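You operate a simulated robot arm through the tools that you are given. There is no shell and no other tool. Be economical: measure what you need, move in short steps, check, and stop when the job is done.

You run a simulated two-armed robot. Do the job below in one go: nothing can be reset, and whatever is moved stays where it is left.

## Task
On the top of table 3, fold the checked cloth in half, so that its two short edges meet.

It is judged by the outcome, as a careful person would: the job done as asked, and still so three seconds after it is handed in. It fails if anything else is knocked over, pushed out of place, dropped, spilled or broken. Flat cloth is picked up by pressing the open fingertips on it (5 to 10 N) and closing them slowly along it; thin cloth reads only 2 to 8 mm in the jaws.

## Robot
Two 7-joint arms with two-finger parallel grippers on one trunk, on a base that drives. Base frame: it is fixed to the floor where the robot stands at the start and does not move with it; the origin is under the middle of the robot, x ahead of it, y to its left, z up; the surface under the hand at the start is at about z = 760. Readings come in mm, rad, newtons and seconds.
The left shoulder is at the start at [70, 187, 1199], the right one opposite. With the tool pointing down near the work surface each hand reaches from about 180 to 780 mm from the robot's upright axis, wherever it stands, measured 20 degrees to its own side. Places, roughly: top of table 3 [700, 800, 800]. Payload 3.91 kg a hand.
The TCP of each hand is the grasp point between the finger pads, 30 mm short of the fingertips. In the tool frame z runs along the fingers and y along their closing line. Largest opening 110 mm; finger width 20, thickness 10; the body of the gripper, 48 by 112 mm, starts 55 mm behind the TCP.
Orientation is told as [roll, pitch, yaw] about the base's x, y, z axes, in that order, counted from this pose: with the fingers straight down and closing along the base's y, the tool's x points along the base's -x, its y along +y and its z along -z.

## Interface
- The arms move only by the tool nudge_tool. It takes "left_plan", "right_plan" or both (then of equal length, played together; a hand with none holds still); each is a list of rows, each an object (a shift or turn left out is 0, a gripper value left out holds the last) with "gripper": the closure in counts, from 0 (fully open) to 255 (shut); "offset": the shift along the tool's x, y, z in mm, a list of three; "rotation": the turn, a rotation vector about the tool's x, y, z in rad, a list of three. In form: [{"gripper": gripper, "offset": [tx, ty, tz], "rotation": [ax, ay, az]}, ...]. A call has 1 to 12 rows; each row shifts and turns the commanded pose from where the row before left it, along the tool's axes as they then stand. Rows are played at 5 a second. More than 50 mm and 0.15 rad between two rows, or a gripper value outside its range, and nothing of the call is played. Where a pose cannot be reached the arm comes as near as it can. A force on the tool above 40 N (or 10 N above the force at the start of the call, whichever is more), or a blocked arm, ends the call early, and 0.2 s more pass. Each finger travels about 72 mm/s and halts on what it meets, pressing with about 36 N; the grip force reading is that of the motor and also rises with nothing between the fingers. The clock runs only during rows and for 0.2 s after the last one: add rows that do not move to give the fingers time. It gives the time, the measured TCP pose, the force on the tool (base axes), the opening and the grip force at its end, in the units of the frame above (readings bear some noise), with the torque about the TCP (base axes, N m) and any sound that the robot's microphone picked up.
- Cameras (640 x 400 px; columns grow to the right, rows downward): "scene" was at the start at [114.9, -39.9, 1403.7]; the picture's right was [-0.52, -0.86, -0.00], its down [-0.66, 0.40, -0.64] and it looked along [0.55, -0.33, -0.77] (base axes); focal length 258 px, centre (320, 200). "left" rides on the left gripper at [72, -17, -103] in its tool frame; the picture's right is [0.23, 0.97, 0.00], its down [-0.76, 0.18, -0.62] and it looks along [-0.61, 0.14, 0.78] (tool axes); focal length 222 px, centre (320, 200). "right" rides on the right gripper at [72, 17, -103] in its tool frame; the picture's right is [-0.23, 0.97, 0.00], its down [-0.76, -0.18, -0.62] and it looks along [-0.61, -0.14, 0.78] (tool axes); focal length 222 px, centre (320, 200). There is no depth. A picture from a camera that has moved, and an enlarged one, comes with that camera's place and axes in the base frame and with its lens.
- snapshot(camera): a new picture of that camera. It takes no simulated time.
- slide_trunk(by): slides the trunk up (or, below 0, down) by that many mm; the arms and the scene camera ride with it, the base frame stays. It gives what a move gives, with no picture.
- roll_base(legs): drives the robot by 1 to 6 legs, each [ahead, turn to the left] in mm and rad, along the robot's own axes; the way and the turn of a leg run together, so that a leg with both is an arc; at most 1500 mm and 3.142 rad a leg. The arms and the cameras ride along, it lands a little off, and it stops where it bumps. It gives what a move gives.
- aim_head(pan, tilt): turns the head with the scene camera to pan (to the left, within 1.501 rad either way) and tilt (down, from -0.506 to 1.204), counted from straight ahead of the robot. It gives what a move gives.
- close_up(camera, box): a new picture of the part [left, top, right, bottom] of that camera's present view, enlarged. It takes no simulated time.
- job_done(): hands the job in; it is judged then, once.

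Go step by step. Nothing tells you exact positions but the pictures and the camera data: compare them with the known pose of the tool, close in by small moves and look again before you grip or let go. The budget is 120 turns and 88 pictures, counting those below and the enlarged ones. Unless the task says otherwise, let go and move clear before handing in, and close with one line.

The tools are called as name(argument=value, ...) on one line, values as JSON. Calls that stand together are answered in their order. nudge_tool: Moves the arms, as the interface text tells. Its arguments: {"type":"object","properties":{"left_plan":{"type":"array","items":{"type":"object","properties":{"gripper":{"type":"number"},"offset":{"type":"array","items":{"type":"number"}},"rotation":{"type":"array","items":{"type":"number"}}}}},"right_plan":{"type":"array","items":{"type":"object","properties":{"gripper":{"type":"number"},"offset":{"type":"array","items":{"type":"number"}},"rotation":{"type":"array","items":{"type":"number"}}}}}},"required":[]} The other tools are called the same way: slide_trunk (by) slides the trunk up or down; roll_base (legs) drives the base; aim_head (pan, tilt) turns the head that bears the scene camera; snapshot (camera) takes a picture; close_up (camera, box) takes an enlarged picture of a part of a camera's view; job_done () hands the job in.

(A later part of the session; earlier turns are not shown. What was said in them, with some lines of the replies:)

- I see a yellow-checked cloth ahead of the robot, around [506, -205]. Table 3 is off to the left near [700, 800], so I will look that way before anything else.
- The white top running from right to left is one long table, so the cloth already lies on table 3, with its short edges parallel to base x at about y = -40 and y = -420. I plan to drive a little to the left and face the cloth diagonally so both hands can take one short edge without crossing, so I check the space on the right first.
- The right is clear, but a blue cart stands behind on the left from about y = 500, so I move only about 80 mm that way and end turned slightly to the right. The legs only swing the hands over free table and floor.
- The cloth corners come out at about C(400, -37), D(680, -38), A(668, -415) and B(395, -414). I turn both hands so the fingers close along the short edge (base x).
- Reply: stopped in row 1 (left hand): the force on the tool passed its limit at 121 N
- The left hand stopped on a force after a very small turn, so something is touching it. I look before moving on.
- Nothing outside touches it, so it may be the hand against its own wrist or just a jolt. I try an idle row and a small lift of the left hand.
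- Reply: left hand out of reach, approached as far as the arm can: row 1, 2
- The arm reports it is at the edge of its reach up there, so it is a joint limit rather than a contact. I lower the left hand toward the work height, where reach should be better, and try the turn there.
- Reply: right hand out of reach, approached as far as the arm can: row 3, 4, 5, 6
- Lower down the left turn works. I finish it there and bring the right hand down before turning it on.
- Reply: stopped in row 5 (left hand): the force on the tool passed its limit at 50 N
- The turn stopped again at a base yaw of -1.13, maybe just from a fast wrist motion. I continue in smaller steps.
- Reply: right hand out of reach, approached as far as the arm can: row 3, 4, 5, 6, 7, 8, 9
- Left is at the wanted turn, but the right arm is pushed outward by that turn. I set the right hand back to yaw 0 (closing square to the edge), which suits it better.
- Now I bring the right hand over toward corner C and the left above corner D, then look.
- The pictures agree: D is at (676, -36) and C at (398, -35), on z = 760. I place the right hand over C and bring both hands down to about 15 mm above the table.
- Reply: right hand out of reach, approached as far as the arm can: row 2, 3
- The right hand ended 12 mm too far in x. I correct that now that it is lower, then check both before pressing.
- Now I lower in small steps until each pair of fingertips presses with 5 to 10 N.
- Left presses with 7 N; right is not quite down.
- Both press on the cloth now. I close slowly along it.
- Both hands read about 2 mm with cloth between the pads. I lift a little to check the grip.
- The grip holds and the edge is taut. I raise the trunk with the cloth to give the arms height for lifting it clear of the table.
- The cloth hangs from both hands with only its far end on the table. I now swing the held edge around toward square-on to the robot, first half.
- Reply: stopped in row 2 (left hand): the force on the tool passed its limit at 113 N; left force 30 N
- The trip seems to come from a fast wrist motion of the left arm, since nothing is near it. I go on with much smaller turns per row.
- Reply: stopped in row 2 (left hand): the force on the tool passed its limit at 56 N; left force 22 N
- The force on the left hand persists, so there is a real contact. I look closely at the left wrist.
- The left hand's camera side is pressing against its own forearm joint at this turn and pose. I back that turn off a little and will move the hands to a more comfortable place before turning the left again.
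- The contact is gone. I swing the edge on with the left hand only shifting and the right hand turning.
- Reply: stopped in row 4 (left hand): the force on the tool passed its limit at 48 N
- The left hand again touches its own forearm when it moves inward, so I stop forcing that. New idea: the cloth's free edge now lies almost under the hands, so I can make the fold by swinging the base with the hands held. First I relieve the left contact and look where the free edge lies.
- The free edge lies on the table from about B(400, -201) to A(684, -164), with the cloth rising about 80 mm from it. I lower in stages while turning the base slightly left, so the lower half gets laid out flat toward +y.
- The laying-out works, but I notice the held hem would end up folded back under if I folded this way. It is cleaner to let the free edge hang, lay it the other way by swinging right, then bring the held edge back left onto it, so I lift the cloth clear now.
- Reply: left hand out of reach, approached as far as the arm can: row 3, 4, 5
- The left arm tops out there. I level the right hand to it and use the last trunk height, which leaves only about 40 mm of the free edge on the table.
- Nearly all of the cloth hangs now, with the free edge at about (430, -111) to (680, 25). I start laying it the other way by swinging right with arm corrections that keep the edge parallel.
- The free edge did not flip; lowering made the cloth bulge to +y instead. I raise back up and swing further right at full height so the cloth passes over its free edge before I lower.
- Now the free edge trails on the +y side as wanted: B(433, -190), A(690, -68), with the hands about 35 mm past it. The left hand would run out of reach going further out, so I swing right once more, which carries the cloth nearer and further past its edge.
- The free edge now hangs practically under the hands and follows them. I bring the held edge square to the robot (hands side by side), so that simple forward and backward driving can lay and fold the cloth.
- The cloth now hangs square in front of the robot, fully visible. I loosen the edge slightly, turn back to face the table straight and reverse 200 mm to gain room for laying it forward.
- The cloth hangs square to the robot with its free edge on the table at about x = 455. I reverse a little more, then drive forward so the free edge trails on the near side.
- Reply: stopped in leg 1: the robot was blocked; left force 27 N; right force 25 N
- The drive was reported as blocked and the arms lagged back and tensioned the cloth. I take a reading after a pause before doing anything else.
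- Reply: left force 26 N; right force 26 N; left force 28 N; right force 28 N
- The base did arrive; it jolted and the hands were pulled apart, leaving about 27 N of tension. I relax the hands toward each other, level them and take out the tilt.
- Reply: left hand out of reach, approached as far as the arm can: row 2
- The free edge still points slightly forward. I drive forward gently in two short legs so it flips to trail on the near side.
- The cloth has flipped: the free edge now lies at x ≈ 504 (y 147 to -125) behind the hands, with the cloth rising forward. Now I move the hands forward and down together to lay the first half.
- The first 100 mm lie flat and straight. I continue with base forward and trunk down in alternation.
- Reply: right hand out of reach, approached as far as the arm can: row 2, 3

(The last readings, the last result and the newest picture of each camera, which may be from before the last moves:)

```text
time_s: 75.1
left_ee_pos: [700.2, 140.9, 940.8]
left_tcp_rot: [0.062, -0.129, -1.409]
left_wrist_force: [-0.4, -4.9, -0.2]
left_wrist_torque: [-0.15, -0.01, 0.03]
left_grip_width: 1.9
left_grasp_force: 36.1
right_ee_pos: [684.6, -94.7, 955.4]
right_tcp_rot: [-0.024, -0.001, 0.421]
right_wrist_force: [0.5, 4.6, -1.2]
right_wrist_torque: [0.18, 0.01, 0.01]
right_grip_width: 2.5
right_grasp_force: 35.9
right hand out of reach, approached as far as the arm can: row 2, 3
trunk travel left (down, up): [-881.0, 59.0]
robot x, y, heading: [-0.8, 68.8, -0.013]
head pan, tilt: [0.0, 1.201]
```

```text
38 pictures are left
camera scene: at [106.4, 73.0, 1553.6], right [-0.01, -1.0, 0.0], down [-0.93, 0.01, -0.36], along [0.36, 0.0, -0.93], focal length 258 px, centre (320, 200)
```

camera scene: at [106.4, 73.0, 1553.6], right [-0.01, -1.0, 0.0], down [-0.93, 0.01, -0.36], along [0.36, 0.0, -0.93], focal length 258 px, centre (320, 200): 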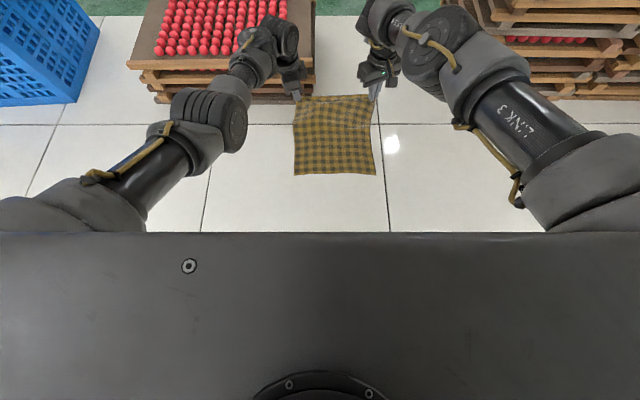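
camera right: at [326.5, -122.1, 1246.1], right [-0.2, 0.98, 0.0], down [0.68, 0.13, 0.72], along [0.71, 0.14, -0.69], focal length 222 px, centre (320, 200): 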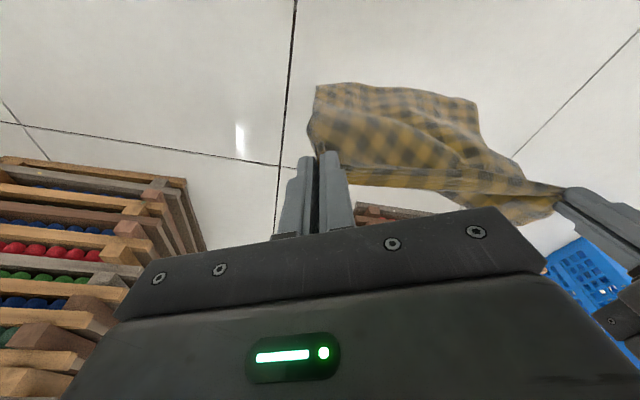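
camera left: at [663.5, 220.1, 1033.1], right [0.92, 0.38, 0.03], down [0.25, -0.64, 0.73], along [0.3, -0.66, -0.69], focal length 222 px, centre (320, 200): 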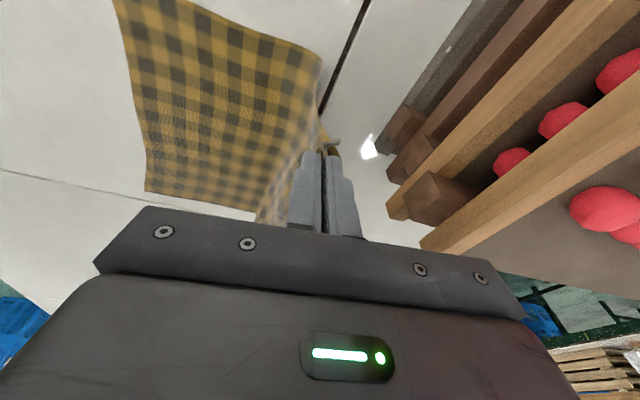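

About 190 mm of the lower half is laid, free edge at x ≈ 504 from y ≈ -119 to 152. Now I shift the hands 15 mm to the right to line up the sides and start swinging the held edge back by reversing while lowering.

nudge_tool(left_plan=[{"offset": [-5, -0.8, 0.5]}, {"offset": [-5, -0.8, 0.5]}, {"offset": [-5, -0.8, 0.5]}, {}], right_plan=[{"offset": [1.8, -4, 4.7]}, {"offset": [1.8, -4, 4.7]}, {"offset": [1.8, -4, 4.7]}, {}])

roll_base(legs=[[-40, 0], [-40, 0]])

slide_trunk(by=-35)

roll_base(legs=[[-40, 0]])

slide_trunk(by=-40)

snapshot(camera="scene")

snapshot(camera="left")

snapshot(camera="right")

```text
time_s: 76.1
left_ee_pos: [698.6, 123.5, 942.4]
left_tcp_rot: [0.063, -0.129, -1.412]
left_wrist_force: [-0.7, -2.5, -0.4]
left_wrist_torque: [-0.08, -0.02, 0.01]
left_grip_width: 1.9
left_grasp_force: 35.9
right_ee_pos: [681.7, -107.8, 945.0]
right_tcp_rot: [-0.026, 0.002, 0.418]
right_wrist_force: [-0.6, 2.8, -0.7]
right_wrist_torque: [0.12, 0.01, 0.01]
right_grip_width: 2.5
right_grasp_force: 35.5
trunk travel left (down, up): [-881.0, 59.0]
robot x, y, heading: [-1.9, 73.9, -0.013]
head pan, tilt: [0.0, 1.201]
```

```text
time_s: 77.4
left_ee_pos: [623.9, 126.5, 938.3]
left_tcp_rot: [0.057, -0.127, -1.412]
left_wrist_force: [1.3, -2.3, -0.4]
left_wrist_torque: [-0.05, 0.04, 0.0]
left_grip_width: 1.8
left_grasp_force: 36.1
right_ee_pos: [606.7, -106.9, 940.2]
right_tcp_rot: [-0.026, 0.005, 0.418]
right_wrist_force: [1.2, 2.7, -0.2]
right_wrist_torque: [0.1, 0.07, 0.01]
right_grip_width: 2.2
right_grasp_force: 35.9
trunk travel left (down, up): [-881.0, 59.0]
robot x, y, heading: [-82.9, 70.2, -0.007]
head pan, tilt: [0.0, 1.201]
```

```text
time_s: 78.2
left_ee_pos: [619.5, 125.3, 906.6]
left_tcp_rot: [0.062, -0.129, -1.41]
left_wrist_force: [0.2, -2.6, 0.5]
left_wrist_torque: [-0.06, 0.0, -0.03]
left_grip_width: 1.6
left_grasp_force: 36.1
right_ee_pos: [601.6, -107.5, 910.5]
right_tcp_rot: [-0.025, 0.0, 0.419]
right_wrist_force: [-0.2, 2.0, 0.1]
right_wrist_torque: [0.07, 0.06, 0.02]
right_grip_width: 2.2
right_grasp_force: 36.2
trunk travel left (down, up): [-846.0, 94.0]
robot x, y, heading: [-79.9, 79.0, -0.009]
head pan, tilt: [0.0, 1.201]
```

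```text
time_s: 79.1
left_ee_pos: [582.8, 125.5, 903.0]
left_tcp_rot: [0.055, -0.129, -1.412]
left_wrist_force: [1.0, -1.7, -0.1]
left_wrist_torque: [-0.07, 0.05, 0.04]
left_grip_width: 2.0
left_grasp_force: 36.0
right_ee_pos: [566.9, -107.5, 907.1]
right_tcp_rot: [-0.024, 0.006, 0.418]
right_wrist_force: [-0.7, 1.8, -1.2]
right_wrist_torque: [0.06, 0.02, 0.04]
right_grip_width: 2.1
right_grasp_force: 35.5
trunk travel left (down, up): [-846.0, 94.0]
robot x, y, heading: [-122.7, 72.4, -0.011]
head pan, tilt: [0.0, 1.201]
```

```text
time_s: 79.9
left_ee_pos: [576.7, 124.8, 868.7]
left_tcp_rot: [0.064, -0.131, -1.413]
left_wrist_force: [-0.8, -2.5, 0.1]
left_wrist_torque: [-0.08, -0.01, -0.01]
left_grip_width: 1.8
left_grasp_force: 35.9
right_ee_pos: [560.9, -106.2, 870.4]
right_tcp_rot: [-0.027, -0.003, 0.418]
right_wrist_force: [-0.4, 2.0, 0.2]
right_wrist_torque: [0.07, 0.0, 0.02]
right_grip_width: 2.1
right_grasp_force: 36.0
trunk travel left (down, up): [-806.0, 134.0]
robot x, y, heading: [-121.2, 73.8, -0.009]
head pan, tilt: [0.0, 1.201]
```

```text
37 pictures are left
camera scene: at [-18.7, 74.1, 1479.1], right [-0.01, -1.0, 0.0], down [-0.93, 0.01, -0.36], along [0.36, 0.0, -0.93], focal length 258 px, centre (320, 200)
```

scene: 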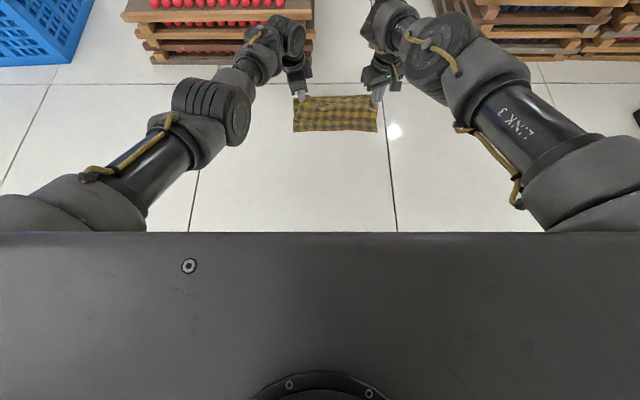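

```text
36 pictures are left
camera left: at [540.6, 205.6, 960.8], right [0.92, 0.38, 0.03], down [0.24, -0.64, 0.73], along [0.3, -0.66, -0.69], focal length 222 px, centre (320, 200)
```

left: 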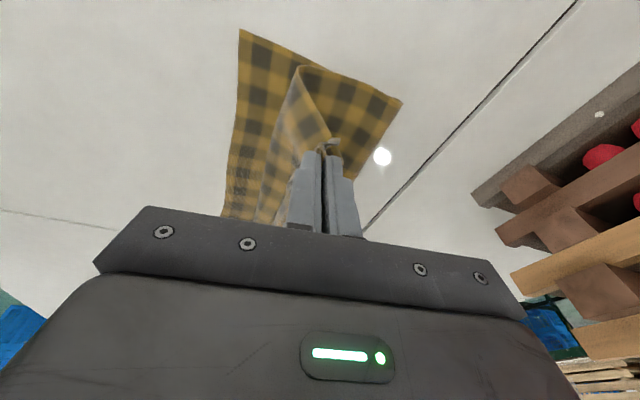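

```text
35 pictures are left
camera right: at [485.9, -117.6, 974.3], right [-0.19, 0.98, -0.03], down [0.76, 0.16, 0.63], along [0.62, 0.1, -0.78], focal length 222 px, centre (320, 200)
```

right: 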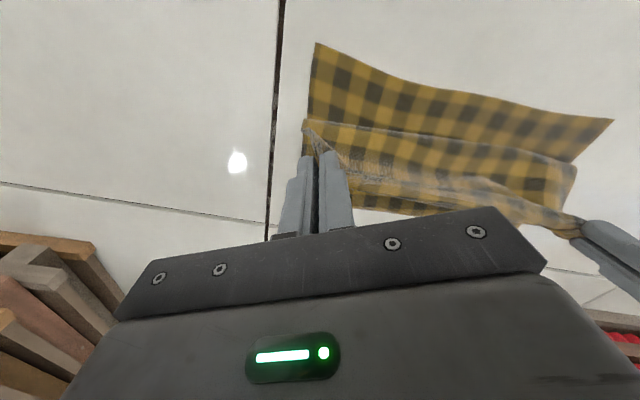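

The held layer sags a bit on the near side because I lowered too early. I reverse further at this height to draw it straight before lowering.

roll_base(legs=[[-40, 0]])

snapshot(camera="left")

snapshot(camera="right")

```text
time_s: 80.8
left_ee_pos: [543.5, 126.1, 863.3]
left_tcp_rot: [0.054, -0.127, -1.41]
left_wrist_force: [-1.0, -2.3, -0.5]
left_wrist_torque: [-0.12, -0.02, 0.02]
left_grip_width: 2.1
left_grasp_force: 35.8
right_ee_pos: [526.7, -106.4, 864.6]
right_tcp_rot: [-0.024, 0.008, 0.421]
right_wrist_force: [1.3, 2.0, -0.3]
right_wrist_torque: [0.15, 0.01, 0.05]
right_grip_width: 2.4
right_grasp_force: 36.2
trunk travel left (down, up): [-806.0, 134.0]
robot x, y, heading: [-164.3, 73.0, -0.011]
head pan, tilt: [0.0, 1.201]
```

```text
34 pictures are left
camera left: at [508.1, 206.3, 954.9], right [0.92, 0.38, 0.02], down [0.25, -0.64, 0.72], along [0.29, -0.66, -0.69], focal length 222 px, centre (320, 200)
```

left: 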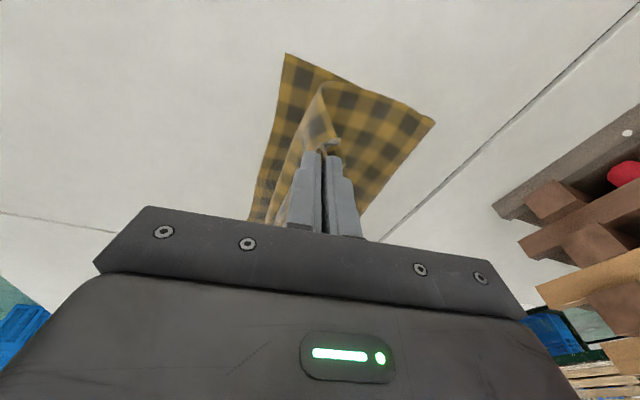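

```text
33 pictures are left
camera right: at [453.6, -117.3, 968.6], right [-0.19, 0.98, -0.02], down [0.77, 0.16, 0.62], along [0.61, 0.1, -0.78], focal length 222 px, centre (320, 200)
```

right: 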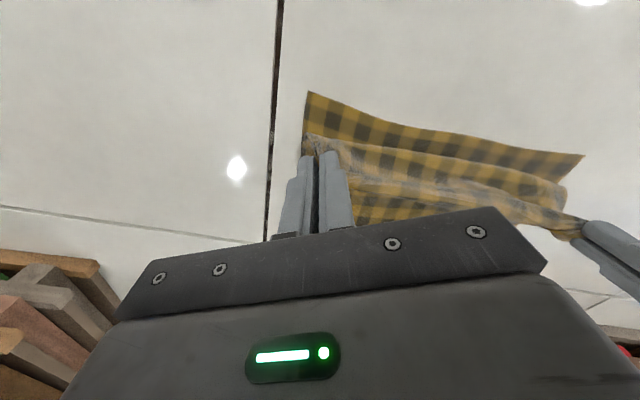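

The bottom layer got pulled back by that sag, so the crease is too near. I lift again, drive forward to re-lay the half, and will then come back on a proper arc.

slide_trunk(by=80)

roll_base(legs=[[55, 0], [55, 0], [54, 0]])

snapshot(camera="left")

snapshot(camera="scene")

```text
time_s: 82.0
left_ee_pos: [538.7, 125.9, 946.7]
left_tcp_rot: [0.062, -0.13, -1.411]
left_wrist_force: [0.1, -2.7, 0.6]
left_wrist_torque: [-0.08, 0.03, 0.03]
left_grip_width: 1.9
left_grasp_force: 35.5
right_ee_pos: [522.3, -106.2, 948.9]
right_tcp_rot: [-0.024, 0.0, 0.42]
right_wrist_force: [1.6, 2.4, 0.2]
right_wrist_torque: [0.1, -0.01, 0.0]
right_grip_width: 2.3
right_grasp_force: 35.9
trunk travel left (down, up): [-886.0, 54.0]
robot x, y, heading: [-160.3, 72.5, -0.011]
head pan, tilt: [0.0, 1.201]
```

```text
time_s: 84.0
left_ee_pos: [706.5, 122.0, 944.2]
left_tcp_rot: [0.062, -0.126, -1.414]
left_wrist_force: [0.2, -1.8, -1.0]
left_wrist_torque: [-0.05, 0.06, -0.03]
left_grip_width: 1.8
left_grasp_force: 36.5
right_ee_pos: [693.3, -107.9, 948.9]
right_tcp_rot: [-0.025, 0.004, 0.419]
right_wrist_force: [0.2, 1.1, 0.5]
right_wrist_torque: [0.03, 0.08, -0.03]
right_grip_width: 2.1
right_grasp_force: 35.7
trunk travel left (down, up): [-886.0, 54.0]
robot x, y, heading: [3.4, 73.9, -0.013]
head pan, tilt: [0.0, 1.201]
```

```text
32 pictures are left
camera left: at [670.8, 201.1, 1036.0], right [0.92, 0.38, 0.03], down [0.24, -0.65, 0.72], along [0.3, -0.66, -0.69], focal length 222 px, centre (320, 200)
```

left: 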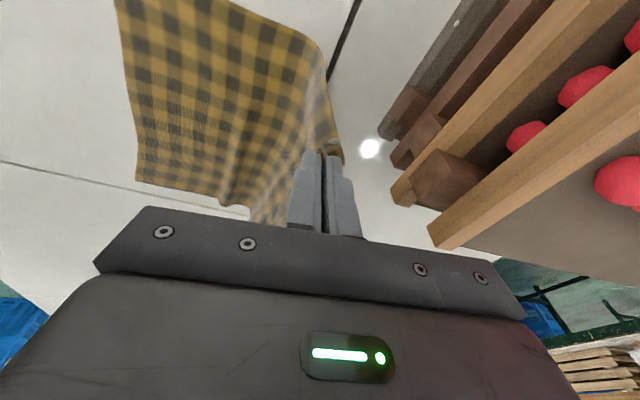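

```text
31 pictures are left
camera scene: at [123.3, 72.2, 1558.8], right [-0.01, -1.0, 0.0], down [-0.94, 0.01, -0.35], along [0.35, 0.0, -0.94], focal length 258 px, centre (320, 200)
```

scene: 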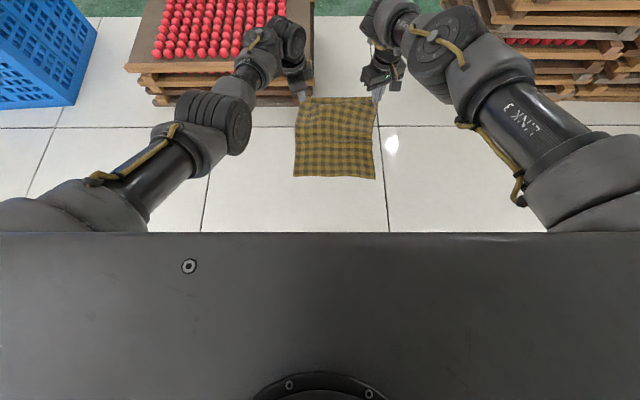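

Re-laid well: bend at x ≈ 700, free edge at x ≈ 500. I reverse 80 mm at this height, which keeps the held layer just taut, and look before the final arc.

roll_base(legs=[[-40, 0], [-40, 0]])

snapshot(camera="left")

```text
time_s: 85.4
left_ee_pos: [624.5, 123.2, 943.2]
left_tcp_rot: [0.063, -0.128, -1.415]
left_wrist_force: [0.4, -0.9, -0.3]
left_wrist_torque: [-0.01, 0.05, -0.04]
left_grip_width: 1.8
left_grasp_force: 36.5
right_ee_pos: [610.5, -106.7, 949.5]
right_tcp_rot: [-0.027, 0.001, 0.418]
right_wrist_force: [0.4, 1.0, 0.1]
right_wrist_torque: [0.09, 0.03, 0.01]
right_grip_width: 2.2
right_grasp_force: 35.9
trunk travel left (down, up): [-886.0, 54.0]
robot x, y, heading: [-81.8, 73.7, -0.015]
head pan, tilt: [0.0, 1.201]
```

```text
30 pictures are left
camera left: at [588.2, 203.0, 1036.5], right [0.92, 0.38, 0.03], down [0.24, -0.65, 0.72], along [0.3, -0.66, -0.69], focal length 222 px, centre (320, 200)
```

left: 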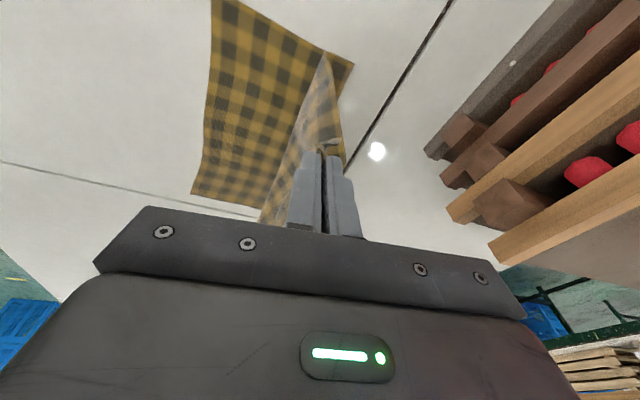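

Moving back at constant height peels the lower layer, so I need to lower as I go back. I drive forward again, slightly further, then come back with small matched lowering steps.

roll_base(legs=[[50, 0], [50, 0]])

slide_trunk(by=-22)

snapshot(camera="left")

```text
time_s: 86.8
left_ee_pos: [715.8, 120.5, 950.0]
left_tcp_rot: [0.073, -0.13, -1.416]
left_wrist_force: [-0.2, -0.7, -0.1]
left_wrist_torque: [-0.08, -0.03, -0.01]
left_grip_width: 1.9
left_grasp_force: 35.9
right_ee_pos: [701.8, -108.6, 956.0]
right_tcp_rot: [-0.032, -0.008, 0.419]
right_wrist_force: [-0.3, 0.9, -0.3]
right_wrist_torque: [0.04, -0.01, 0.01]
right_grip_width: 2.0
right_grasp_force: 36.1
trunk travel left (down, up): [-886.0, 54.0]
robot x, y, heading: [23.3, 72.5, -0.016]
head pan, tilt: [0.0, 1.201]
```

```text
time_s: 87.5
left_ee_pos: [715.6, 121.1, 927.6]
left_tcp_rot: [0.073, -0.129, -1.415]
left_wrist_force: [0.5, -0.8, 1.3]
left_wrist_torque: [-0.03, -0.01, 0.02]
left_grip_width: 1.9
left_grasp_force: 35.6
right_ee_pos: [703.0, -108.9, 934.3]
right_tcp_rot: [-0.032, -0.009, 0.418]
right_wrist_force: [-1.1, 1.6, -0.3]
right_wrist_torque: [0.03, -0.02, 0.0]
right_grip_width: 2.2
right_grasp_force: 36.1
trunk travel left (down, up): [-864.0, 76.0]
robot x, y, heading: [23.8, 74.6, -0.01]
head pan, tilt: [0.0, 1.201]
```

```text
29 pictures are left
camera left: at [677.8, 201.0, 1020.9], right [0.92, 0.38, 0.04], down [0.23, -0.65, 0.73], along [0.3, -0.66, -0.69], focal length 222 px, centre (320, 200)
```

left: 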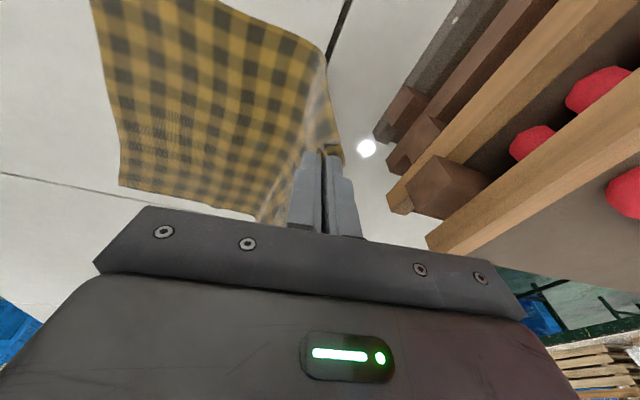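

Laid 213 mm now. I come back in small matched steps of lowering and reversing.

slide_trunk(by=-10)

roll_base(legs=[[-30, 0]])

slide_trunk(by=-14)

roll_base(legs=[[-30, 0]])

slide_trunk(by=-16)

roll_base(legs=[[-30, 0]])

snapshot(camera="left")

```text
time_s: 88.1
left_ee_pos: [716.5, 121.0, 918.7]
left_tcp_rot: [0.072, -0.129, -1.416]
left_wrist_force: [0.1, -1.2, -0.7]
left_wrist_torque: [-0.04, -0.02, 0.01]
left_grip_width: 2.1
left_grasp_force: 36.2
right_ee_pos: [702.6, -109.0, 923.6]
right_tcp_rot: [-0.032, -0.007, 0.419]
right_wrist_force: [0.5, 1.2, 0.3]
right_wrist_torque: [0.07, 0.0, -0.03]
right_grip_width: 2.2
right_grasp_force: 36.5
trunk travel left (down, up): [-854.0, 86.0]
robot x, y, heading: [20.8, 72.1, -0.017]
head pan, tilt: [0.0, 1.201]
```

```text
time_s: 88.9
left_ee_pos: [690.3, 121.7, 913.8]
left_tcp_rot: [0.066, -0.127, -1.415]
left_wrist_force: [0.5, -0.8, -0.2]
left_wrist_torque: [-0.03, 0.04, -0.02]
left_grip_width: 1.8
left_grasp_force: 35.3
right_ee_pos: [677.9, -107.5, 917.3]
right_tcp_rot: [-0.028, -0.002, 0.42]
right_wrist_force: [0.2, 1.7, -0.9]
right_wrist_torque: [0.08, 0.05, 0.03]
right_grip_width: 2.3
right_grasp_force: 36.5
trunk travel left (down, up): [-854.0, 86.0]
robot x, y, heading: [-4.8, 79.6, -0.013]
head pan, tilt: [0.0, 1.201]
```

```text
time_s: 89.5
left_ee_pos: [687.9, 122.2, 901.7]
left_tcp_rot: [0.069, -0.125, -1.416]
left_wrist_force: [0.3, -0.4, 0.2]
left_wrist_torque: [-0.02, -0.02, -0.04]
left_grip_width: 1.8
left_grasp_force: 36.0
right_ee_pos: [674.3, -108.0, 908.2]
right_tcp_rot: [-0.029, -0.005, 0.42]
right_wrist_force: [0.8, 1.2, -0.3]
right_wrist_torque: [0.03, 0.03, 0.0]
right_grip_width: 2.3
right_grasp_force: 35.8
trunk travel left (down, up): [-840.0, 100.0]
robot x, y, heading: [-7.1, 74.4, -0.011]
head pan, tilt: [0.0, 1.201]
```

```text
time_s: 90.4
left_ee_pos: [659.5, 122.7, 899.4]
left_tcp_rot: [0.067, -0.127, -1.414]
left_wrist_force: [0.0, -1.0, 0.2]
left_wrist_torque: [-0.03, 0.0, 0.0]
left_grip_width: 1.7
left_grasp_force: 36.4
right_ee_pos: [645.7, -107.2, 904.8]
right_tcp_rot: [-0.028, -0.002, 0.42]
right_wrist_force: [-0.2, 1.1, 0.1]
right_wrist_torque: [0.05, 0.02, 0.02]
right_grip_width: 2.0
right_grasp_force: 35.7
trunk travel left (down, up): [-840.0, 100.0]
robot x, y, heading: [-40.5, 72.1, -0.012]
head pan, tilt: [0.0, 1.201]
```

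```text
time_s: 91.0
left_ee_pos: [657.7, 123.4, 887.5]
left_tcp_rot: [0.07, -0.13, -1.412]
left_wrist_force: [1.4, -1.0, 0.3]
left_wrist_torque: [-0.04, 0.04, 0.02]
left_grip_width: 1.9
left_grasp_force: 35.7
right_ee_pos: [644.4, -107.0, 892.3]
right_tcp_rot: [-0.031, -0.006, 0.418]
right_wrist_force: [0.5, 1.1, 0.7]
right_wrist_torque: [0.04, 0.0, 0.04]
right_grip_width: 2.2
right_grasp_force: 35.6
trunk travel left (down, up): [-824.0, 116.0]
robot x, y, heading: [-39.7, 67.5, -0.01]
head pan, tilt: [0.0, 1.201]
```

```text
time_s: 91.8
left_ee_pos: [629.5, 124.0, 883.9]
left_tcp_rot: [0.066, -0.128, -1.414]
left_wrist_force: [0.7, -0.4, -0.3]
left_wrist_torque: [-0.03, 0.01, -0.01]
left_grip_width: 1.8
left_grasp_force: 36.4
right_ee_pos: [616.3, -105.7, 889.9]
right_tcp_rot: [-0.028, -0.001, 0.42]
right_wrist_force: [0.4, 1.5, 0.2]
right_wrist_torque: [0.02, 0.01, -0.01]
right_grip_width: 2.2
right_grasp_force: 35.8
trunk travel left (down, up): [-824.0, 116.0]
robot x, y, heading: [-68.9, 72.7, -0.012]
head pan, tilt: [0.0, 1.201]
```

```text
28 pictures are left
camera left: at [593.4, 203.4, 976.4], right [0.92, 0.38, 0.04], down [0.24, -0.65, 0.73], along [0.3, -0.66, -0.69], focal length 222 px, centre (320, 200)
```

left: 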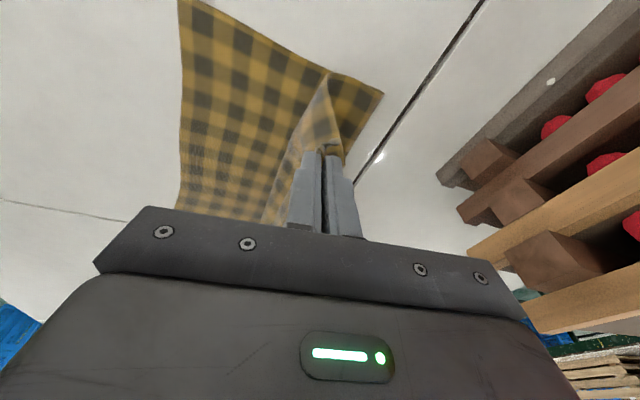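

The crease is now set at x ≈ 687, very near the wanted 690. I continue with matched steps.

slide_trunk(by=-18)

roll_base(legs=[[-28, 0]])

slide_trunk(by=-20)

roll_base(legs=[[-28, 0]])

snapshot(camera="left")

snapshot(camera="right")

```text
time_s: 92.5
left_ee_pos: [627.4, 123.2, 868.0]
left_tcp_rot: [0.073, -0.129, -1.414]
left_wrist_force: [-0.1, -0.8, -0.2]
left_wrist_torque: [-0.05, 0.0, 0.0]
left_grip_width: 1.9
left_grasp_force: 35.8
right_ee_pos: [614.9, -106.9, 873.6]
right_tcp_rot: [-0.03, -0.005, 0.42]
right_wrist_force: [0.7, 1.3, 0.0]
right_wrist_torque: [0.07, 0.02, -0.01]
right_grip_width: 2.3
right_grasp_force: 36.0
trunk travel left (down, up): [-806.0, 134.0]
robot x, y, heading: [-68.0, 71.0, -0.009]
head pan, tilt: [0.0, 1.201]
```

```text
time_s: 93.3
left_ee_pos: [603.3, 124.6, 866.5]
left_tcp_rot: [0.068, -0.127, -1.411]
left_wrist_force: [0.6, -1.4, -0.4]
left_wrist_torque: [-0.05, 0.04, 0.01]
left_grip_width: 2.0
left_grasp_force: 36.5
right_ee_pos: [589.3, -105.3, 871.1]
right_tcp_rot: [-0.029, 0.0, 0.422]
right_wrist_force: [-0.2, 0.7, 0.4]
right_wrist_torque: [0.04, 0.04, 0.02]
right_grip_width: 2.2
right_grasp_force: 35.9
trunk travel left (down, up): [-806.0, 134.0]
robot x, y, heading: [-96.8, 74.3, -0.015]
head pan, tilt: [0.0, 1.201]
```

```text
time_s: 94.0
left_ee_pos: [599.4, 124.0, 849.2]
left_tcp_rot: [0.071, -0.129, -1.414]
left_wrist_force: [-0.7, -1.3, 0.9]
left_wrist_torque: [-0.04, 0.01, 0.0]
left_grip_width: 1.8
left_grasp_force: 36.1
right_ee_pos: [585.3, -106.4, 856.3]
right_tcp_rot: [-0.032, -0.008, 0.421]
right_wrist_force: [-0.7, 0.7, -0.6]
right_wrist_torque: [0.04, 0.01, 0.0]
right_grip_width: 2.2
right_grasp_force: 35.5
trunk travel left (down, up): [-786.0, 154.0]
robot x, y, heading: [-96.5, 75.8, -0.01]
head pan, tilt: [0.0, 1.201]
```

```text
time_s: 94.8
left_ee_pos: [575.7, 124.6, 845.0]
left_tcp_rot: [0.067, -0.126, -1.414]
left_wrist_force: [0.5, -0.6, -0.3]
left_wrist_torque: [-0.06, 0.02, 0.02]
left_grip_width: 2.0
left_grasp_force: 35.9
right_ee_pos: [560.3, -107.3, 852.9]
right_tcp_rot: [-0.031, -0.004, 0.42]
right_wrist_force: [-0.4, 1.4, 0.0]
right_wrist_torque: [0.04, 0.03, -0.03]
right_grip_width: 2.2
right_grasp_force: 36.1
trunk travel left (down, up): [-786.0, 154.0]
robot x, y, heading: [-121.1, 76.6, -0.012]
head pan, tilt: [0.0, 1.201]
```

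```text
27 pictures are left
camera left: at [537.7, 204.0, 938.9], right [0.92, 0.38, 0.04], down [0.24, -0.65, 0.73], along [0.3, -0.66, -0.69], focal length 222 px, centre (320, 200)
```

left: 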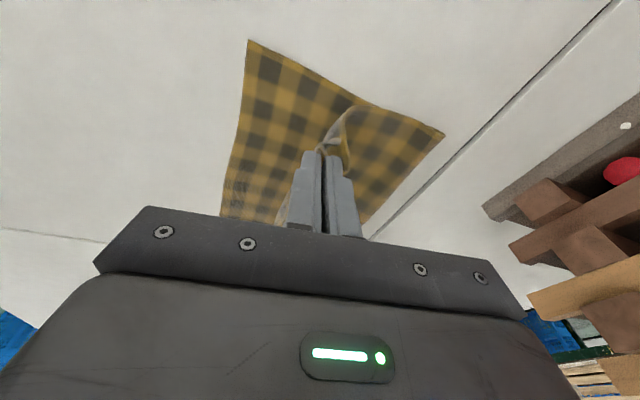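

```text
26 pictures are left
camera right: at [486.5, -116.8, 954.4], right [-0.19, 0.98, -0.03], down [0.76, 0.16, 0.63], along [0.62, 0.1, -0.78], focal length 222 px, centre (320, 200)
```

right: 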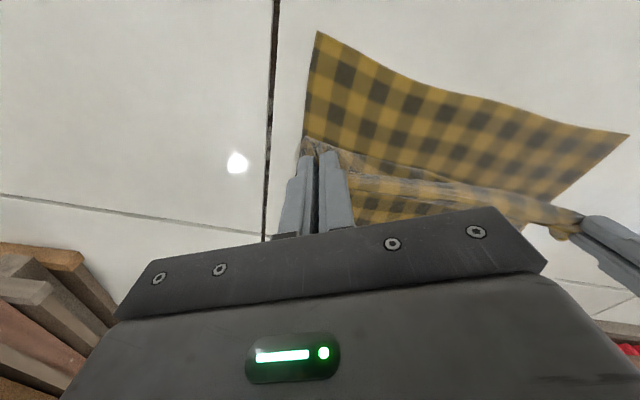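

The fold is developing straight; free edge A(512, 157), B(494, -121), crease at x ≈ 687. I bring the held edge down and back with the arms, stopping just short for a check.

nudge_tool(left_plan=[{"offset": [2.4, -8.1, 7.4]}, {"offset": [2.4, -8.1, 7.4]}, {"offset": [2.4, -8.1, 7.4]}, {"offset": [2.4, -8.1, 7.4]}, {"offset": [2.4, -8.1, 7.4]}, {}], right_plan=[{"offset": [6.8, 3.0, 9.5]}, {"offset": [6.8, 3.0, 9.5]}, {"offset": [6.8, 3.0, 9.5]}, {"offset": [6.8, 3.0, 9.5]}, {"offset": [6.8, 3.0, 9.5]}, {}])

snapshot(camera="left")

snapshot(camera="right")

```text
time_s: 96.2
left_ee_pos: [533.1, 123.9, 807.7]
left_tcp_rot: [0.071, -0.13, -1.415]
left_wrist_force: [0.4, -3.4, 0.9]
left_wrist_torque: [-0.12, -0.01, 0.0]
left_grip_width: 1.7
left_grasp_force: 35.8
right_ee_pos: [520.4, -107.7, 807.4]
right_tcp_rot: [-0.028, -0.005, 0.421]
right_wrist_force: [-0.2, 2.8, 0.4]
right_wrist_torque: [0.11, -0.01, 0.03]
right_grip_width: 2.3
right_grasp_force: 36.1
trunk travel left (down, up): [-786.0, 154.0]
robot x, y, heading: [-120.0, 73.7, -0.014]
head pan, tilt: [0.0, 1.201]
```

```text
25 pictures are left
camera left: at [495.2, 204.4, 900.2], right [0.92, 0.38, 0.04], down [0.24, -0.64, 0.73], along [0.3, -0.66, -0.69], focal length 222 px, centre (320, 200)
```

left: 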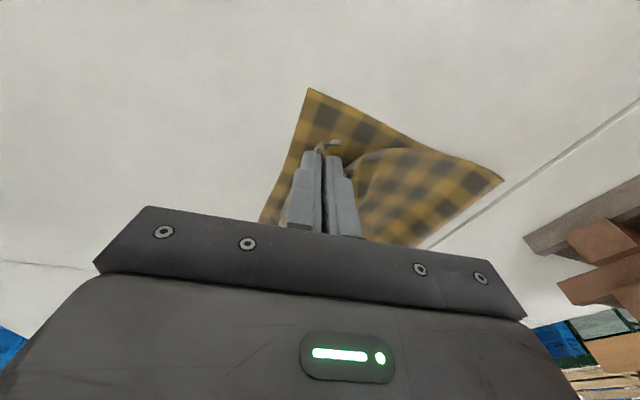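

```text
24 pictures are left
camera right: at [446.4, -118.7, 908.8], right [-0.19, 0.98, -0.03], down [0.76, 0.17, 0.63], along [0.63, 0.1, -0.77], focal length 222 px, centre (320, 200)
```

right: 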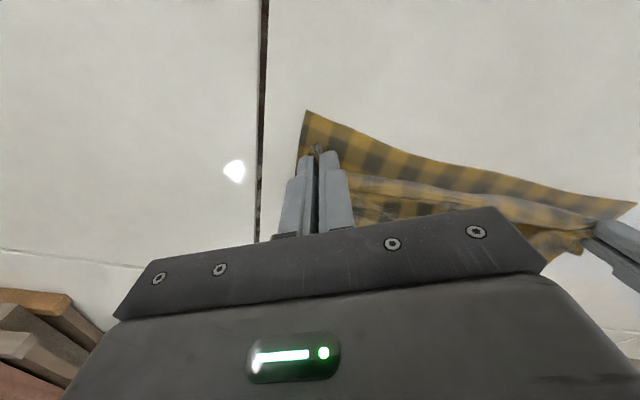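

The held edge is now almost above the free edge: A(514, 156), B(495, -125). I lower onto it with small corrections.

nudge_tool(left_plan=[{"offset": [1.2, -0.5, 4]}, {"offset": [1.2, -0.5, 4]}, {}], right_plan=[{"offset": [2.3, 0.5, 4]}, {"offset": [2.3, 0.5, 4]}, {}])

```text
time_s: 97.0
left_ee_pos: [531.7, 126.6, 801.2]
left_tcp_rot: [0.069, -0.128, -1.413]
left_wrist_force: [0.0, -4.4, 0.1]
left_wrist_torque: [-0.16, 0.01, 0.01]
left_grip_width: 1.9
left_grasp_force: 35.8
right_ee_pos: [516.1, -107.8, 797.9]
right_tcp_rot: [-0.03, -0.007, 0.42]
right_wrist_force: [-0.1, 4.5, 2.6]
right_wrist_torque: [0.16, 0.0, 0.07]
right_grip_width: 2.4
right_grasp_force: 35.8
trunk travel left (down, up): [-786.0, 154.0]
robot x, y, heading: [-120.6, 75.2, -0.013]
head pan, tilt: [0.0, 1.201]
```

Right is in light contact; I lower the left a bit more and then open slowly to about 30 mm, letting the fingers spread the gathered cloth out again.

nudge_tool(left_plan=[{"offset": [0.2, 0, 2]}, {"offset": [0.2, 0, 2]}, {}, {"gripper": 245}, {"gripper": 235}, {"gripper": 225}, {"gripper": 215}, {"gripper": 205}, {"gripper": 195}, {"gripper": 185}, {}], right_plan=[{}, {}, {}, {"gripper": 245}, {"gripper": 235}, {"gripper": 225}, {"gripper": 215}, {"gripper": 205}, {"gripper": 195}, {"gripper": 185}, {}])

snapshot(camera="left")

snapshot(camera="right")

```text
time_s: 99.4
left_ee_pos: [532.1, 127.3, 796.5]
left_tcp_rot: [0.072, -0.129, -1.413]
left_wrist_force: [0.2, 0.1, 0.5]
left_wrist_torque: [0.04, 0.02, 0.0]
left_grip_width: 29.9
left_grasp_force: 0.0
right_ee_pos: [518.5, -108.8, 797.5]
right_tcp_rot: [-0.031, -0.005, 0.419]
right_wrist_force: [-0.3, -0.3, 0.0]
right_wrist_torque: [-0.01, -0.02, -0.03]
right_grip_width: 30.1
right_grasp_force: 0.0
trunk travel left (down, up): [-786.0, 154.0]
robot x, y, heading: [-122.0, 73.6, -0.017]
head pan, tilt: [0.0, 1.201]
```

```text
23 pictures are left
camera left: at [495.1, 206.4, 889.1], right [0.92, 0.38, 0.04], down [0.24, -0.64, 0.73], along [0.3, -0.66, -0.69], focal length 222 px, centre (320, 200)
```

left: 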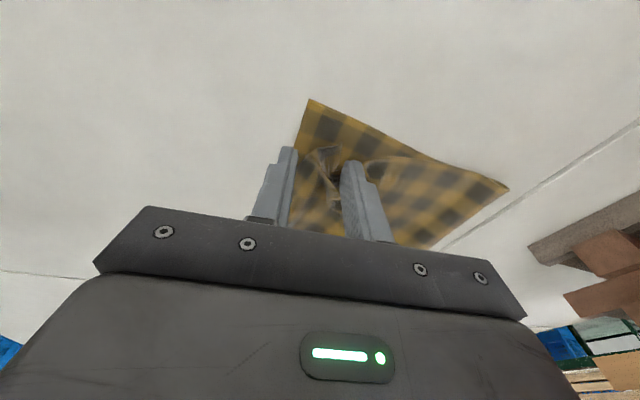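

```text
22 pictures are left
camera right: at [442.4, -119.5, 900.6], right [-0.19, 0.98, -0.03], down [0.76, 0.16, 0.63], along [0.63, 0.1, -0.77], focal length 222 px, centre (320, 200)
```

right: 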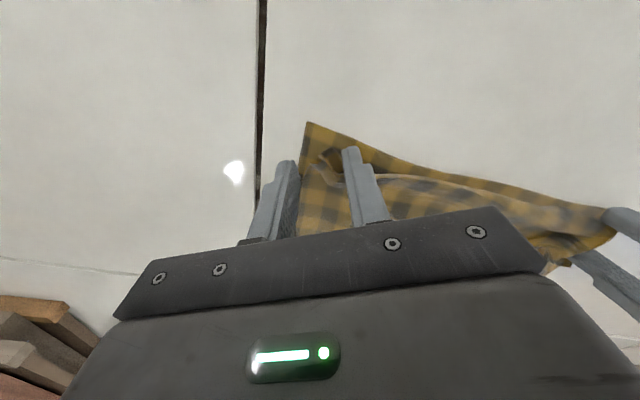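

Both let go. I raise the hands clear and look at the result.

nudge_tool(left_plan=[{"offset": [0, 0, -20]}, {"offset": [0, 0, -30]}, {"offset": [0, 0, -40]}, {"offset": [0, 0, -40]}, {}], right_plan=[{"offset": [0, 0, -20]}, {"offset": [0, 0, -30]}, {"offset": [0, 0, -40]}, {"offset": [0, 0, -40]}, {}])

aim_head(pan=0.0, tilt=1.0)

close_up(camera="scene", box=[240, 90, 440, 215])

snapshot(camera="left")

snapshot(camera="right")

```text
time_s: 100.6
left_ee_pos: [523.9, 141.4, 924.0]
left_tcp_rot: [0.07, -0.127, -1.415]
left_wrist_force: [0.0, -0.5, 0.1]
left_wrist_torque: [0.0, 0.0, 0.01]
left_grip_width: 30.5
left_grasp_force: 0.0
right_ee_pos: [517.8, -106.0, 931.5]
right_tcp_rot: [-0.032, -0.005, 0.42]
right_wrist_force: [-0.6, -0.3, 1.0]
right_wrist_torque: [-0.01, 0.01, 0.02]
right_grip_width: 30.4
right_grasp_force: 0.1
trunk travel left (down, up): [-786.0, 154.0]
robot x, y, heading: [-124.5, 71.6, -0.019]
head pan, tilt: [0.0, 1.201]
```

```text
time_s: 101.3
left_ee_pos: [524.4, 140.2, 924.6]
left_tcp_rot: [0.072, -0.127, -1.414]
left_wrist_force: [0.1, -1.2, 0.2]
left_wrist_torque: [-0.01, 0.03, 0.03]
left_grip_width: 30.3
left_grasp_force: 0.0
right_ee_pos: [517.3, -106.1, 930.0]
right_tcp_rot: [-0.028, -0.005, 0.419]
right_wrist_force: [0.6, -0.1, -0.9]
right_wrist_torque: [-0.02, -0.03, -0.02]
right_grip_width: 30.3
right_grasp_force: 0.0
trunk travel left (down, up): [-786.0, 154.0]
robot x, y, heading: [-123.9, 75.0, -0.012]
head pan, tilt: [0.0, 1.0]
```

```text
3.20 times, centred on (340, 152) of scene
camera zoom: at [-3.5, 73.5, 1471.4], right [-0.01, -1.0, 0.0], down [-0.84, 0.01, -0.54], along [0.54, -0.01, -0.84], focal length 826 px, centre (256, 352)
```

zoom: 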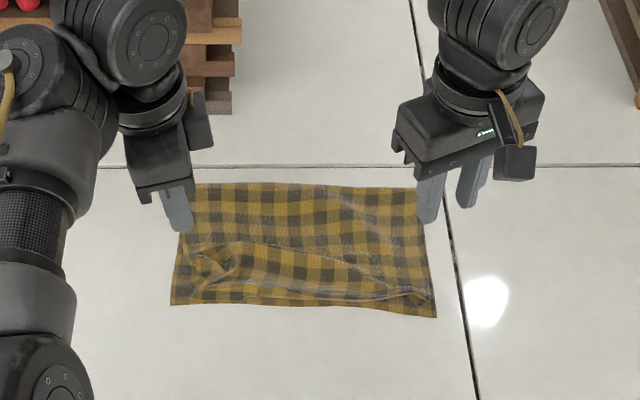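

```text
20 pictures are left
camera left: at [486.2, 220.4, 1017.2], right [0.92, 0.38, 0.04], down [0.24, -0.65, 0.73], along [0.3, -0.66, -0.69], focal length 222 px, centre (320, 200)
```

left: 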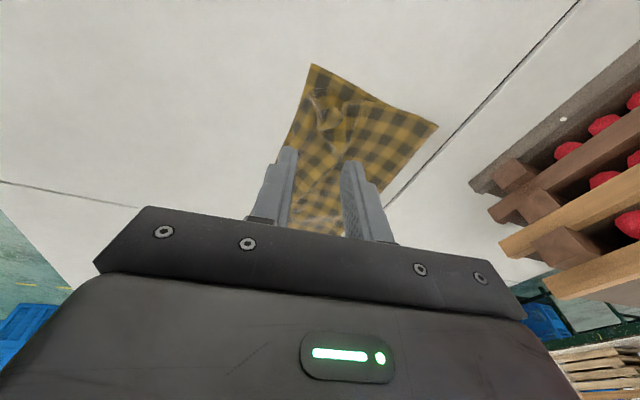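

```text
19 pictures are left
camera right: at [441.4, -117.4, 1032.6], right [-0.19, 0.98, -0.03], down [0.76, 0.16, 0.63], along [0.63, 0.1, -0.77], focal length 222 px, centre (320, 200)
```

right: 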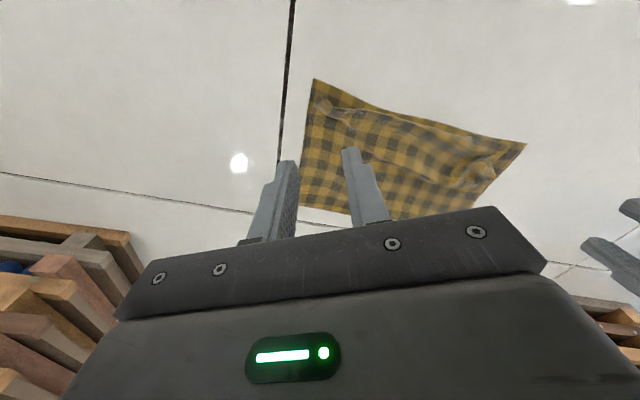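

The cloth is folded into a neat half with some wrinkles along the near side. I look closer to see how well the two short edges meet.

close_up(camera="scene", box=[285, 140, 385, 200])

close_up(camera="right", box=[280, 60, 540, 220])

```text
6.40 times, centred on (335, 170) of scene
camera zoom: at [-3.5, 73.5, 1471.4], right [-0.01, -1.0, 0.0], down [-0.84, 0.01, -0.54], along [0.54, -0.01, -0.84], focal length 1653 px, centre (224, 392)
```

zoom: 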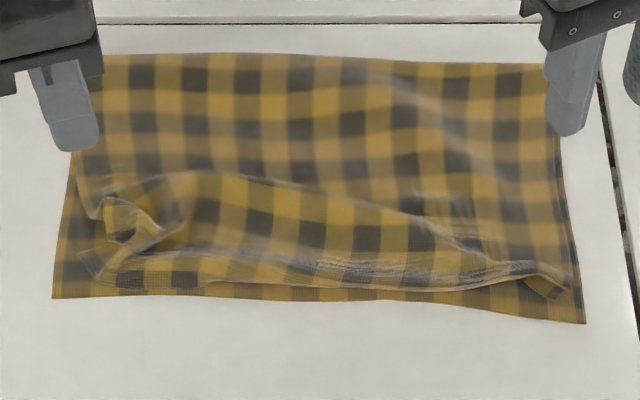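

```text
2.46 times, centred on (410, 140) of right
camera zoom: at [441.4, -117.4, 1032.6], right [-0.19, 0.98, -0.03], down [0.76, 0.16, 0.63], along [0.63, 0.1, -0.77], focal length 547 px, centre (98, 348)
```

zoom: 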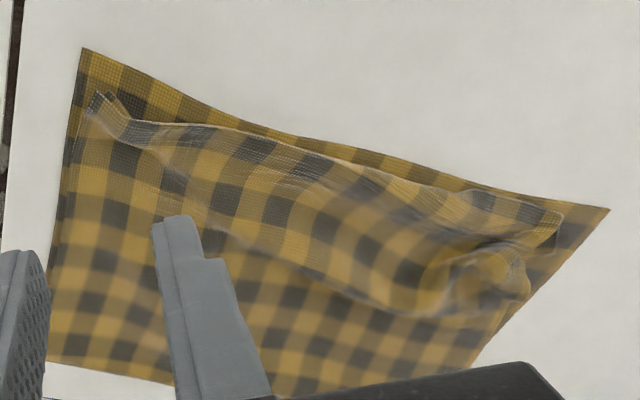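

The fold is good but the top edge sits about 15–20 mm inside at the corners, with the little gathered tabs still standing where I held it. I go back down to the same spots, pinch just those tabs and draw the corners out.

nudge_tool(left_plan=[{"offset": [0, 0, 40]}, {"offset": [0, 0, 40]}, {"offset": [0, 0, 30]}, {"offset": [0, 0, 18]}, {}, {"gripper": 200}, {"gripper": 215}, {"gripper": 230}, {"gripper": 242}, {"gripper": 255}, {}, {}], right_plan=[{"offset": [0, 0, 40]}, {"offset": [0, 0, 40]}, {"offset": [0, 0, 30]}, {"offset": [0, 0, 20]}, {}, {"gripper": 200}, {"gripper": 215}, {"gripper": 230}, {"gripper": 242}, {"gripper": 255}, {}, {}])

snapshot(camera="left")

snapshot(camera="right")

```text
time_s: 103.9
left_ee_pos: [532.9, 127.0, 798.7]
left_tcp_rot: [0.071, -0.129, -1.414]
left_wrist_force: [1.1, -0.7, 0.6]
left_wrist_torque: [-0.04, 0.02, 0.02]
left_grip_width: 2.2
left_grasp_force: 36.3
right_ee_pos: [518.0, -107.7, 802.2]
right_tcp_rot: [-0.03, -0.005, 0.42]
right_wrist_force: [-0.1, 0.8, 0.3]
right_wrist_torque: [0.01, -0.01, -0.01]
right_grip_width: 1.8
right_grasp_force: 36.0
trunk travel left (down, up): [-786.0, 154.0]
robot x, y, heading: [-121.7, 72.5, -0.011]
head pan, tilt: [0.0, 1.0]
```

```text
16 pictures are left
camera left: at [495.7, 207.0, 891.0], right [0.92, 0.38, 0.04], down [0.24, -0.64, 0.73], along [0.3, -0.66, -0.69], focal length 222 px, centre (320, 200)
```

left: 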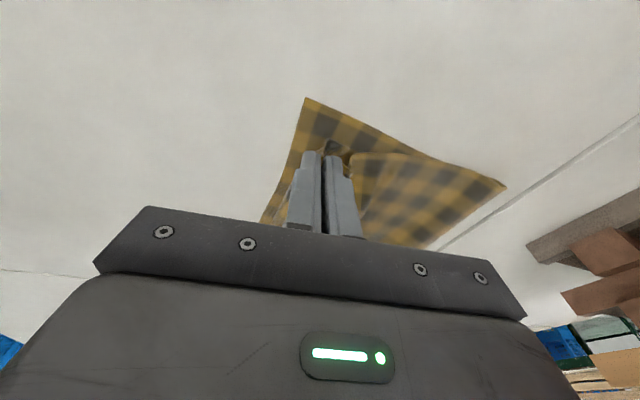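

```text
15 pictures are left
camera right: at [443.5, -118.8, 903.7], right [-0.19, 0.98, -0.03], down [0.76, 0.16, 0.63], along [0.63, 0.1, -0.77], focal length 222 px, centre (320, 200)
```

right: 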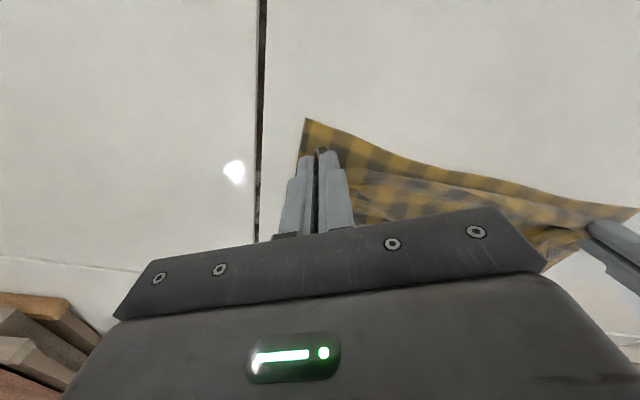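

Both tabs are gripped. I lift a few millimetres and draw the edge toward the robot and slightly outward, watching the force.

nudge_tool(left_plan=[{"offset": [0, 0, -5]}, {"offset": [3.6, -3.5, -0.6]}, {"offset": [3.6, -3.5, -0.6]}, {"offset": [3.6, -3.5, -0.6]}, {"offset": [3.6, -3.5, -0.6]}, {}], right_plan=[{"offset": [0, 0, -3]}, {"offset": [4.5, -0.2, 0]}, {"offset": [4.5, -0.2, 0]}, {"offset": [4.5, -0.2, 0]}, {"offset": [4.5, -0.2, 0]}, {}])

close_up(camera="scene", box=[270, 120, 400, 200])

```text
time_s: 105.3
left_ee_pos: [516.2, 138.8, 802.0]
left_tcp_rot: [0.071, -0.13, -1.412]
left_wrist_force: [-0.1, -12.3, 0.1]
left_wrist_torque: [-0.45, 0.05, -0.01]
left_grip_width: 2.4
left_grasp_force: 36.1
right_ee_pos: [501.8, -114.1, 802.7]
right_tcp_rot: [-0.029, -0.007, 0.42]
right_wrist_force: [0.6, 13.5, 0.0]
right_wrist_torque: [0.44, -0.02, 0.01]
right_grip_width: 1.8
right_grasp_force: 36.0
trunk travel left (down, up): [-786.0, 154.0]
robot x, y, heading: [-123.3, 71.4, -0.011]
head pan, tilt: [0.0, 1.0]
```

```text
4.92 times, centred on (335, 160) of scene
camera zoom: at [-3.3, 73.8, 1471.4], right [-0.01, -1.0, 0.0], down [-0.84, 0.01, -0.54], along [0.54, -0.01, -0.84], focal length 1271 px, centre (246, 397)
```

zoom: 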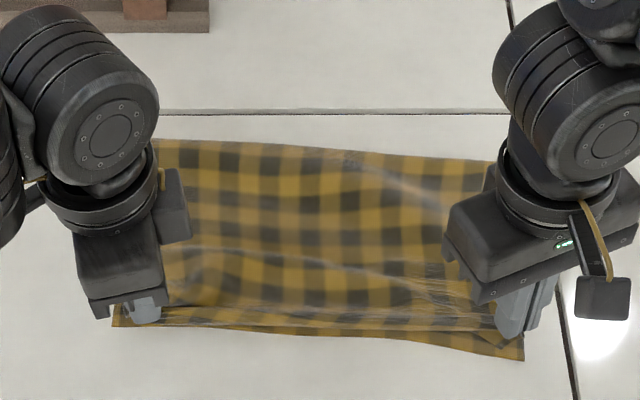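

The top edge is now drawn straight and lies right over the lower edge. I relax the tension slightly, lower and release slowly.

nudge_tool(left_plan=[{"offset": [-1, 0, 2.5]}, {"offset": [0, 0, 2.5]}, {}, {"gripper": 247}, {"gripper": 239}, {"gripper": 230}, {"gripper": 220}, {"gripper": 205}, {"gripper": 190}, {}, {"offset": [0, 0, -20]}, {"offset": [0, 0, -30]}], right_plan=[{"offset": [0, 1, 2.5]}, {"offset": [0, 0, 2.5]}, {}, {"gripper": 247}, {"gripper": 239}, {"gripper": 230}, {"gripper": 220}, {"gripper": 205}, {"gripper": 190}, {}, {"offset": [0, 0, -20]}, {"offset": [0, 0, -30]}])

nudge_tool(left_plan=[{"offset": [0, 0, -40]}, {"offset": [0, 0, -40]}, {}], right_plan=[{"offset": [0, 0, -40]}, {"offset": [0, 0, -40]}, {}])

close_up(camera="scene", box=[285, 140, 385, 200])

```text
time_s: 107.9
left_ee_pos: [511.5, 142.7, 845.6]
left_tcp_rot: [0.074, -0.128, -1.413]
left_wrist_force: [0.0, -0.4, -0.9]
left_wrist_torque: [-0.02, -0.02, 0.02]
left_grip_width: 28.0
left_grasp_force: 0.0
right_ee_pos: [500.2, -117.6, 847.7]
right_tcp_rot: [-0.03, -0.008, 0.42]
right_wrist_force: [0.6, 0.3, -0.2]
right_wrist_torque: [-0.01, -0.01, 0.02]
right_grip_width: 28.3
right_grasp_force: 0.1
trunk travel left (down, up): [-786.0, 154.0]
robot x, y, heading: [-125.9, 73.6, -0.017]
head pan, tilt: [0.0, 1.0]
```

```text
time_s: 108.7
left_ee_pos: [509.1, 151.8, 925.3]
left_tcp_rot: [0.07, -0.131, -1.414]
left_wrist_force: [-0.2, 0.0, -0.5]
left_wrist_torque: [0.03, 0.02, 0.02]
left_grip_width: 28.4
left_grasp_force: 0.0
right_ee_pos: [498.5, -114.4, 925.7]
right_tcp_rot: [-0.031, -0.003, 0.419]
right_wrist_force: [-0.6, 0.0, -0.9]
right_wrist_torque: [-0.01, 0.0, 0.0]
right_grip_width: 27.8
right_grasp_force: 0.0
trunk travel left (down, up): [-786.0, 154.0]
robot x, y, heading: [-121.5, 75.0, -0.012]
head pan, tilt: [0.0, 1.0]
```

```text
6.40 times, centred on (335, 170) of scene
camera zoom: at [-1.8, 74.0, 1471.2], right [-0.01, -1.0, 0.0], down [-0.84, 0.01, -0.54], along [0.54, -0.01, -0.84], focal length 1653 px, centre (224, 392)
```

zoom: 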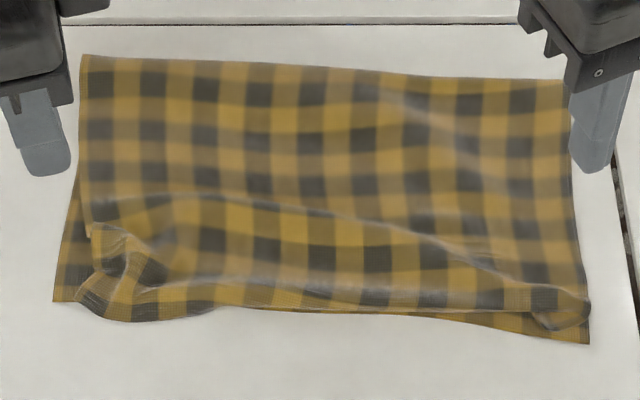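

The two short edges now meet along the whole near side, within about 15 mm at the corners, and the hands are off. I raise the hands clear and take one last overview.

slide_trunk(by=120)

snapshot(camera="scene")

```text
time_s: 110.2
left_ee_pos: [507.1, 150.8, 1047.0]
left_tcp_rot: [0.07, -0.125, -1.414]
left_wrist_force: [-0.7, 0.3, -0.1]
left_wrist_torque: [0.03, 0.0, -0.03]
left_grip_width: 28.0
left_grasp_force: 0.0
right_ee_pos: [499.5, -114.3, 1045.6]
right_tcp_rot: [-0.031, -0.005, 0.421]
right_wrist_force: [-0.1, 0.0, -0.2]
right_wrist_torque: [0.01, 0.0, -0.02]
right_grip_width: 28.1
right_grasp_force: 0.1
trunk travel left (down, up): [-906.0, 34.0]
robot x, y, heading: [-117.9, 76.1, -0.012]
head pan, tilt: [0.0, 1.0]
```

```text
12 pictures are left
camera scene: at [-3.2, 73.5, 1591.4], right [-0.01, -1.0, 0.0], down [-0.84, 0.01, -0.54], along [0.54, -0.01, -0.84], focal length 258 px, centre (320, 200)
```

scene: 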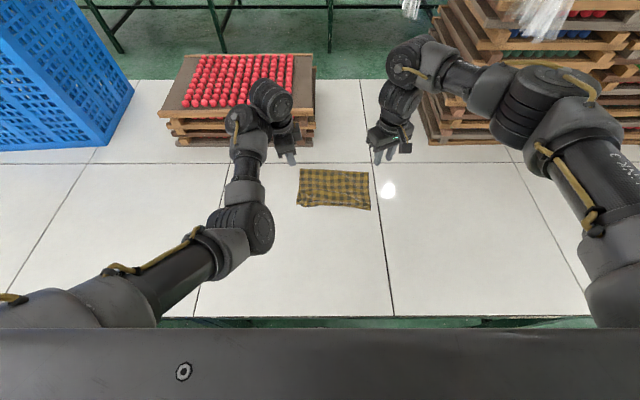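

The folded cloth lies flat on the table, the hands are clear, and everything else stands where it was. I hand the job in.

job_done()

```text
The job is handed in.
```

The checked cloth on table 3 is folded in half: its two short edges meet along their length, within about 15–20 mm at the corners. A few wrinkles remain in the top layer, and nothing else on the table was disturbed.
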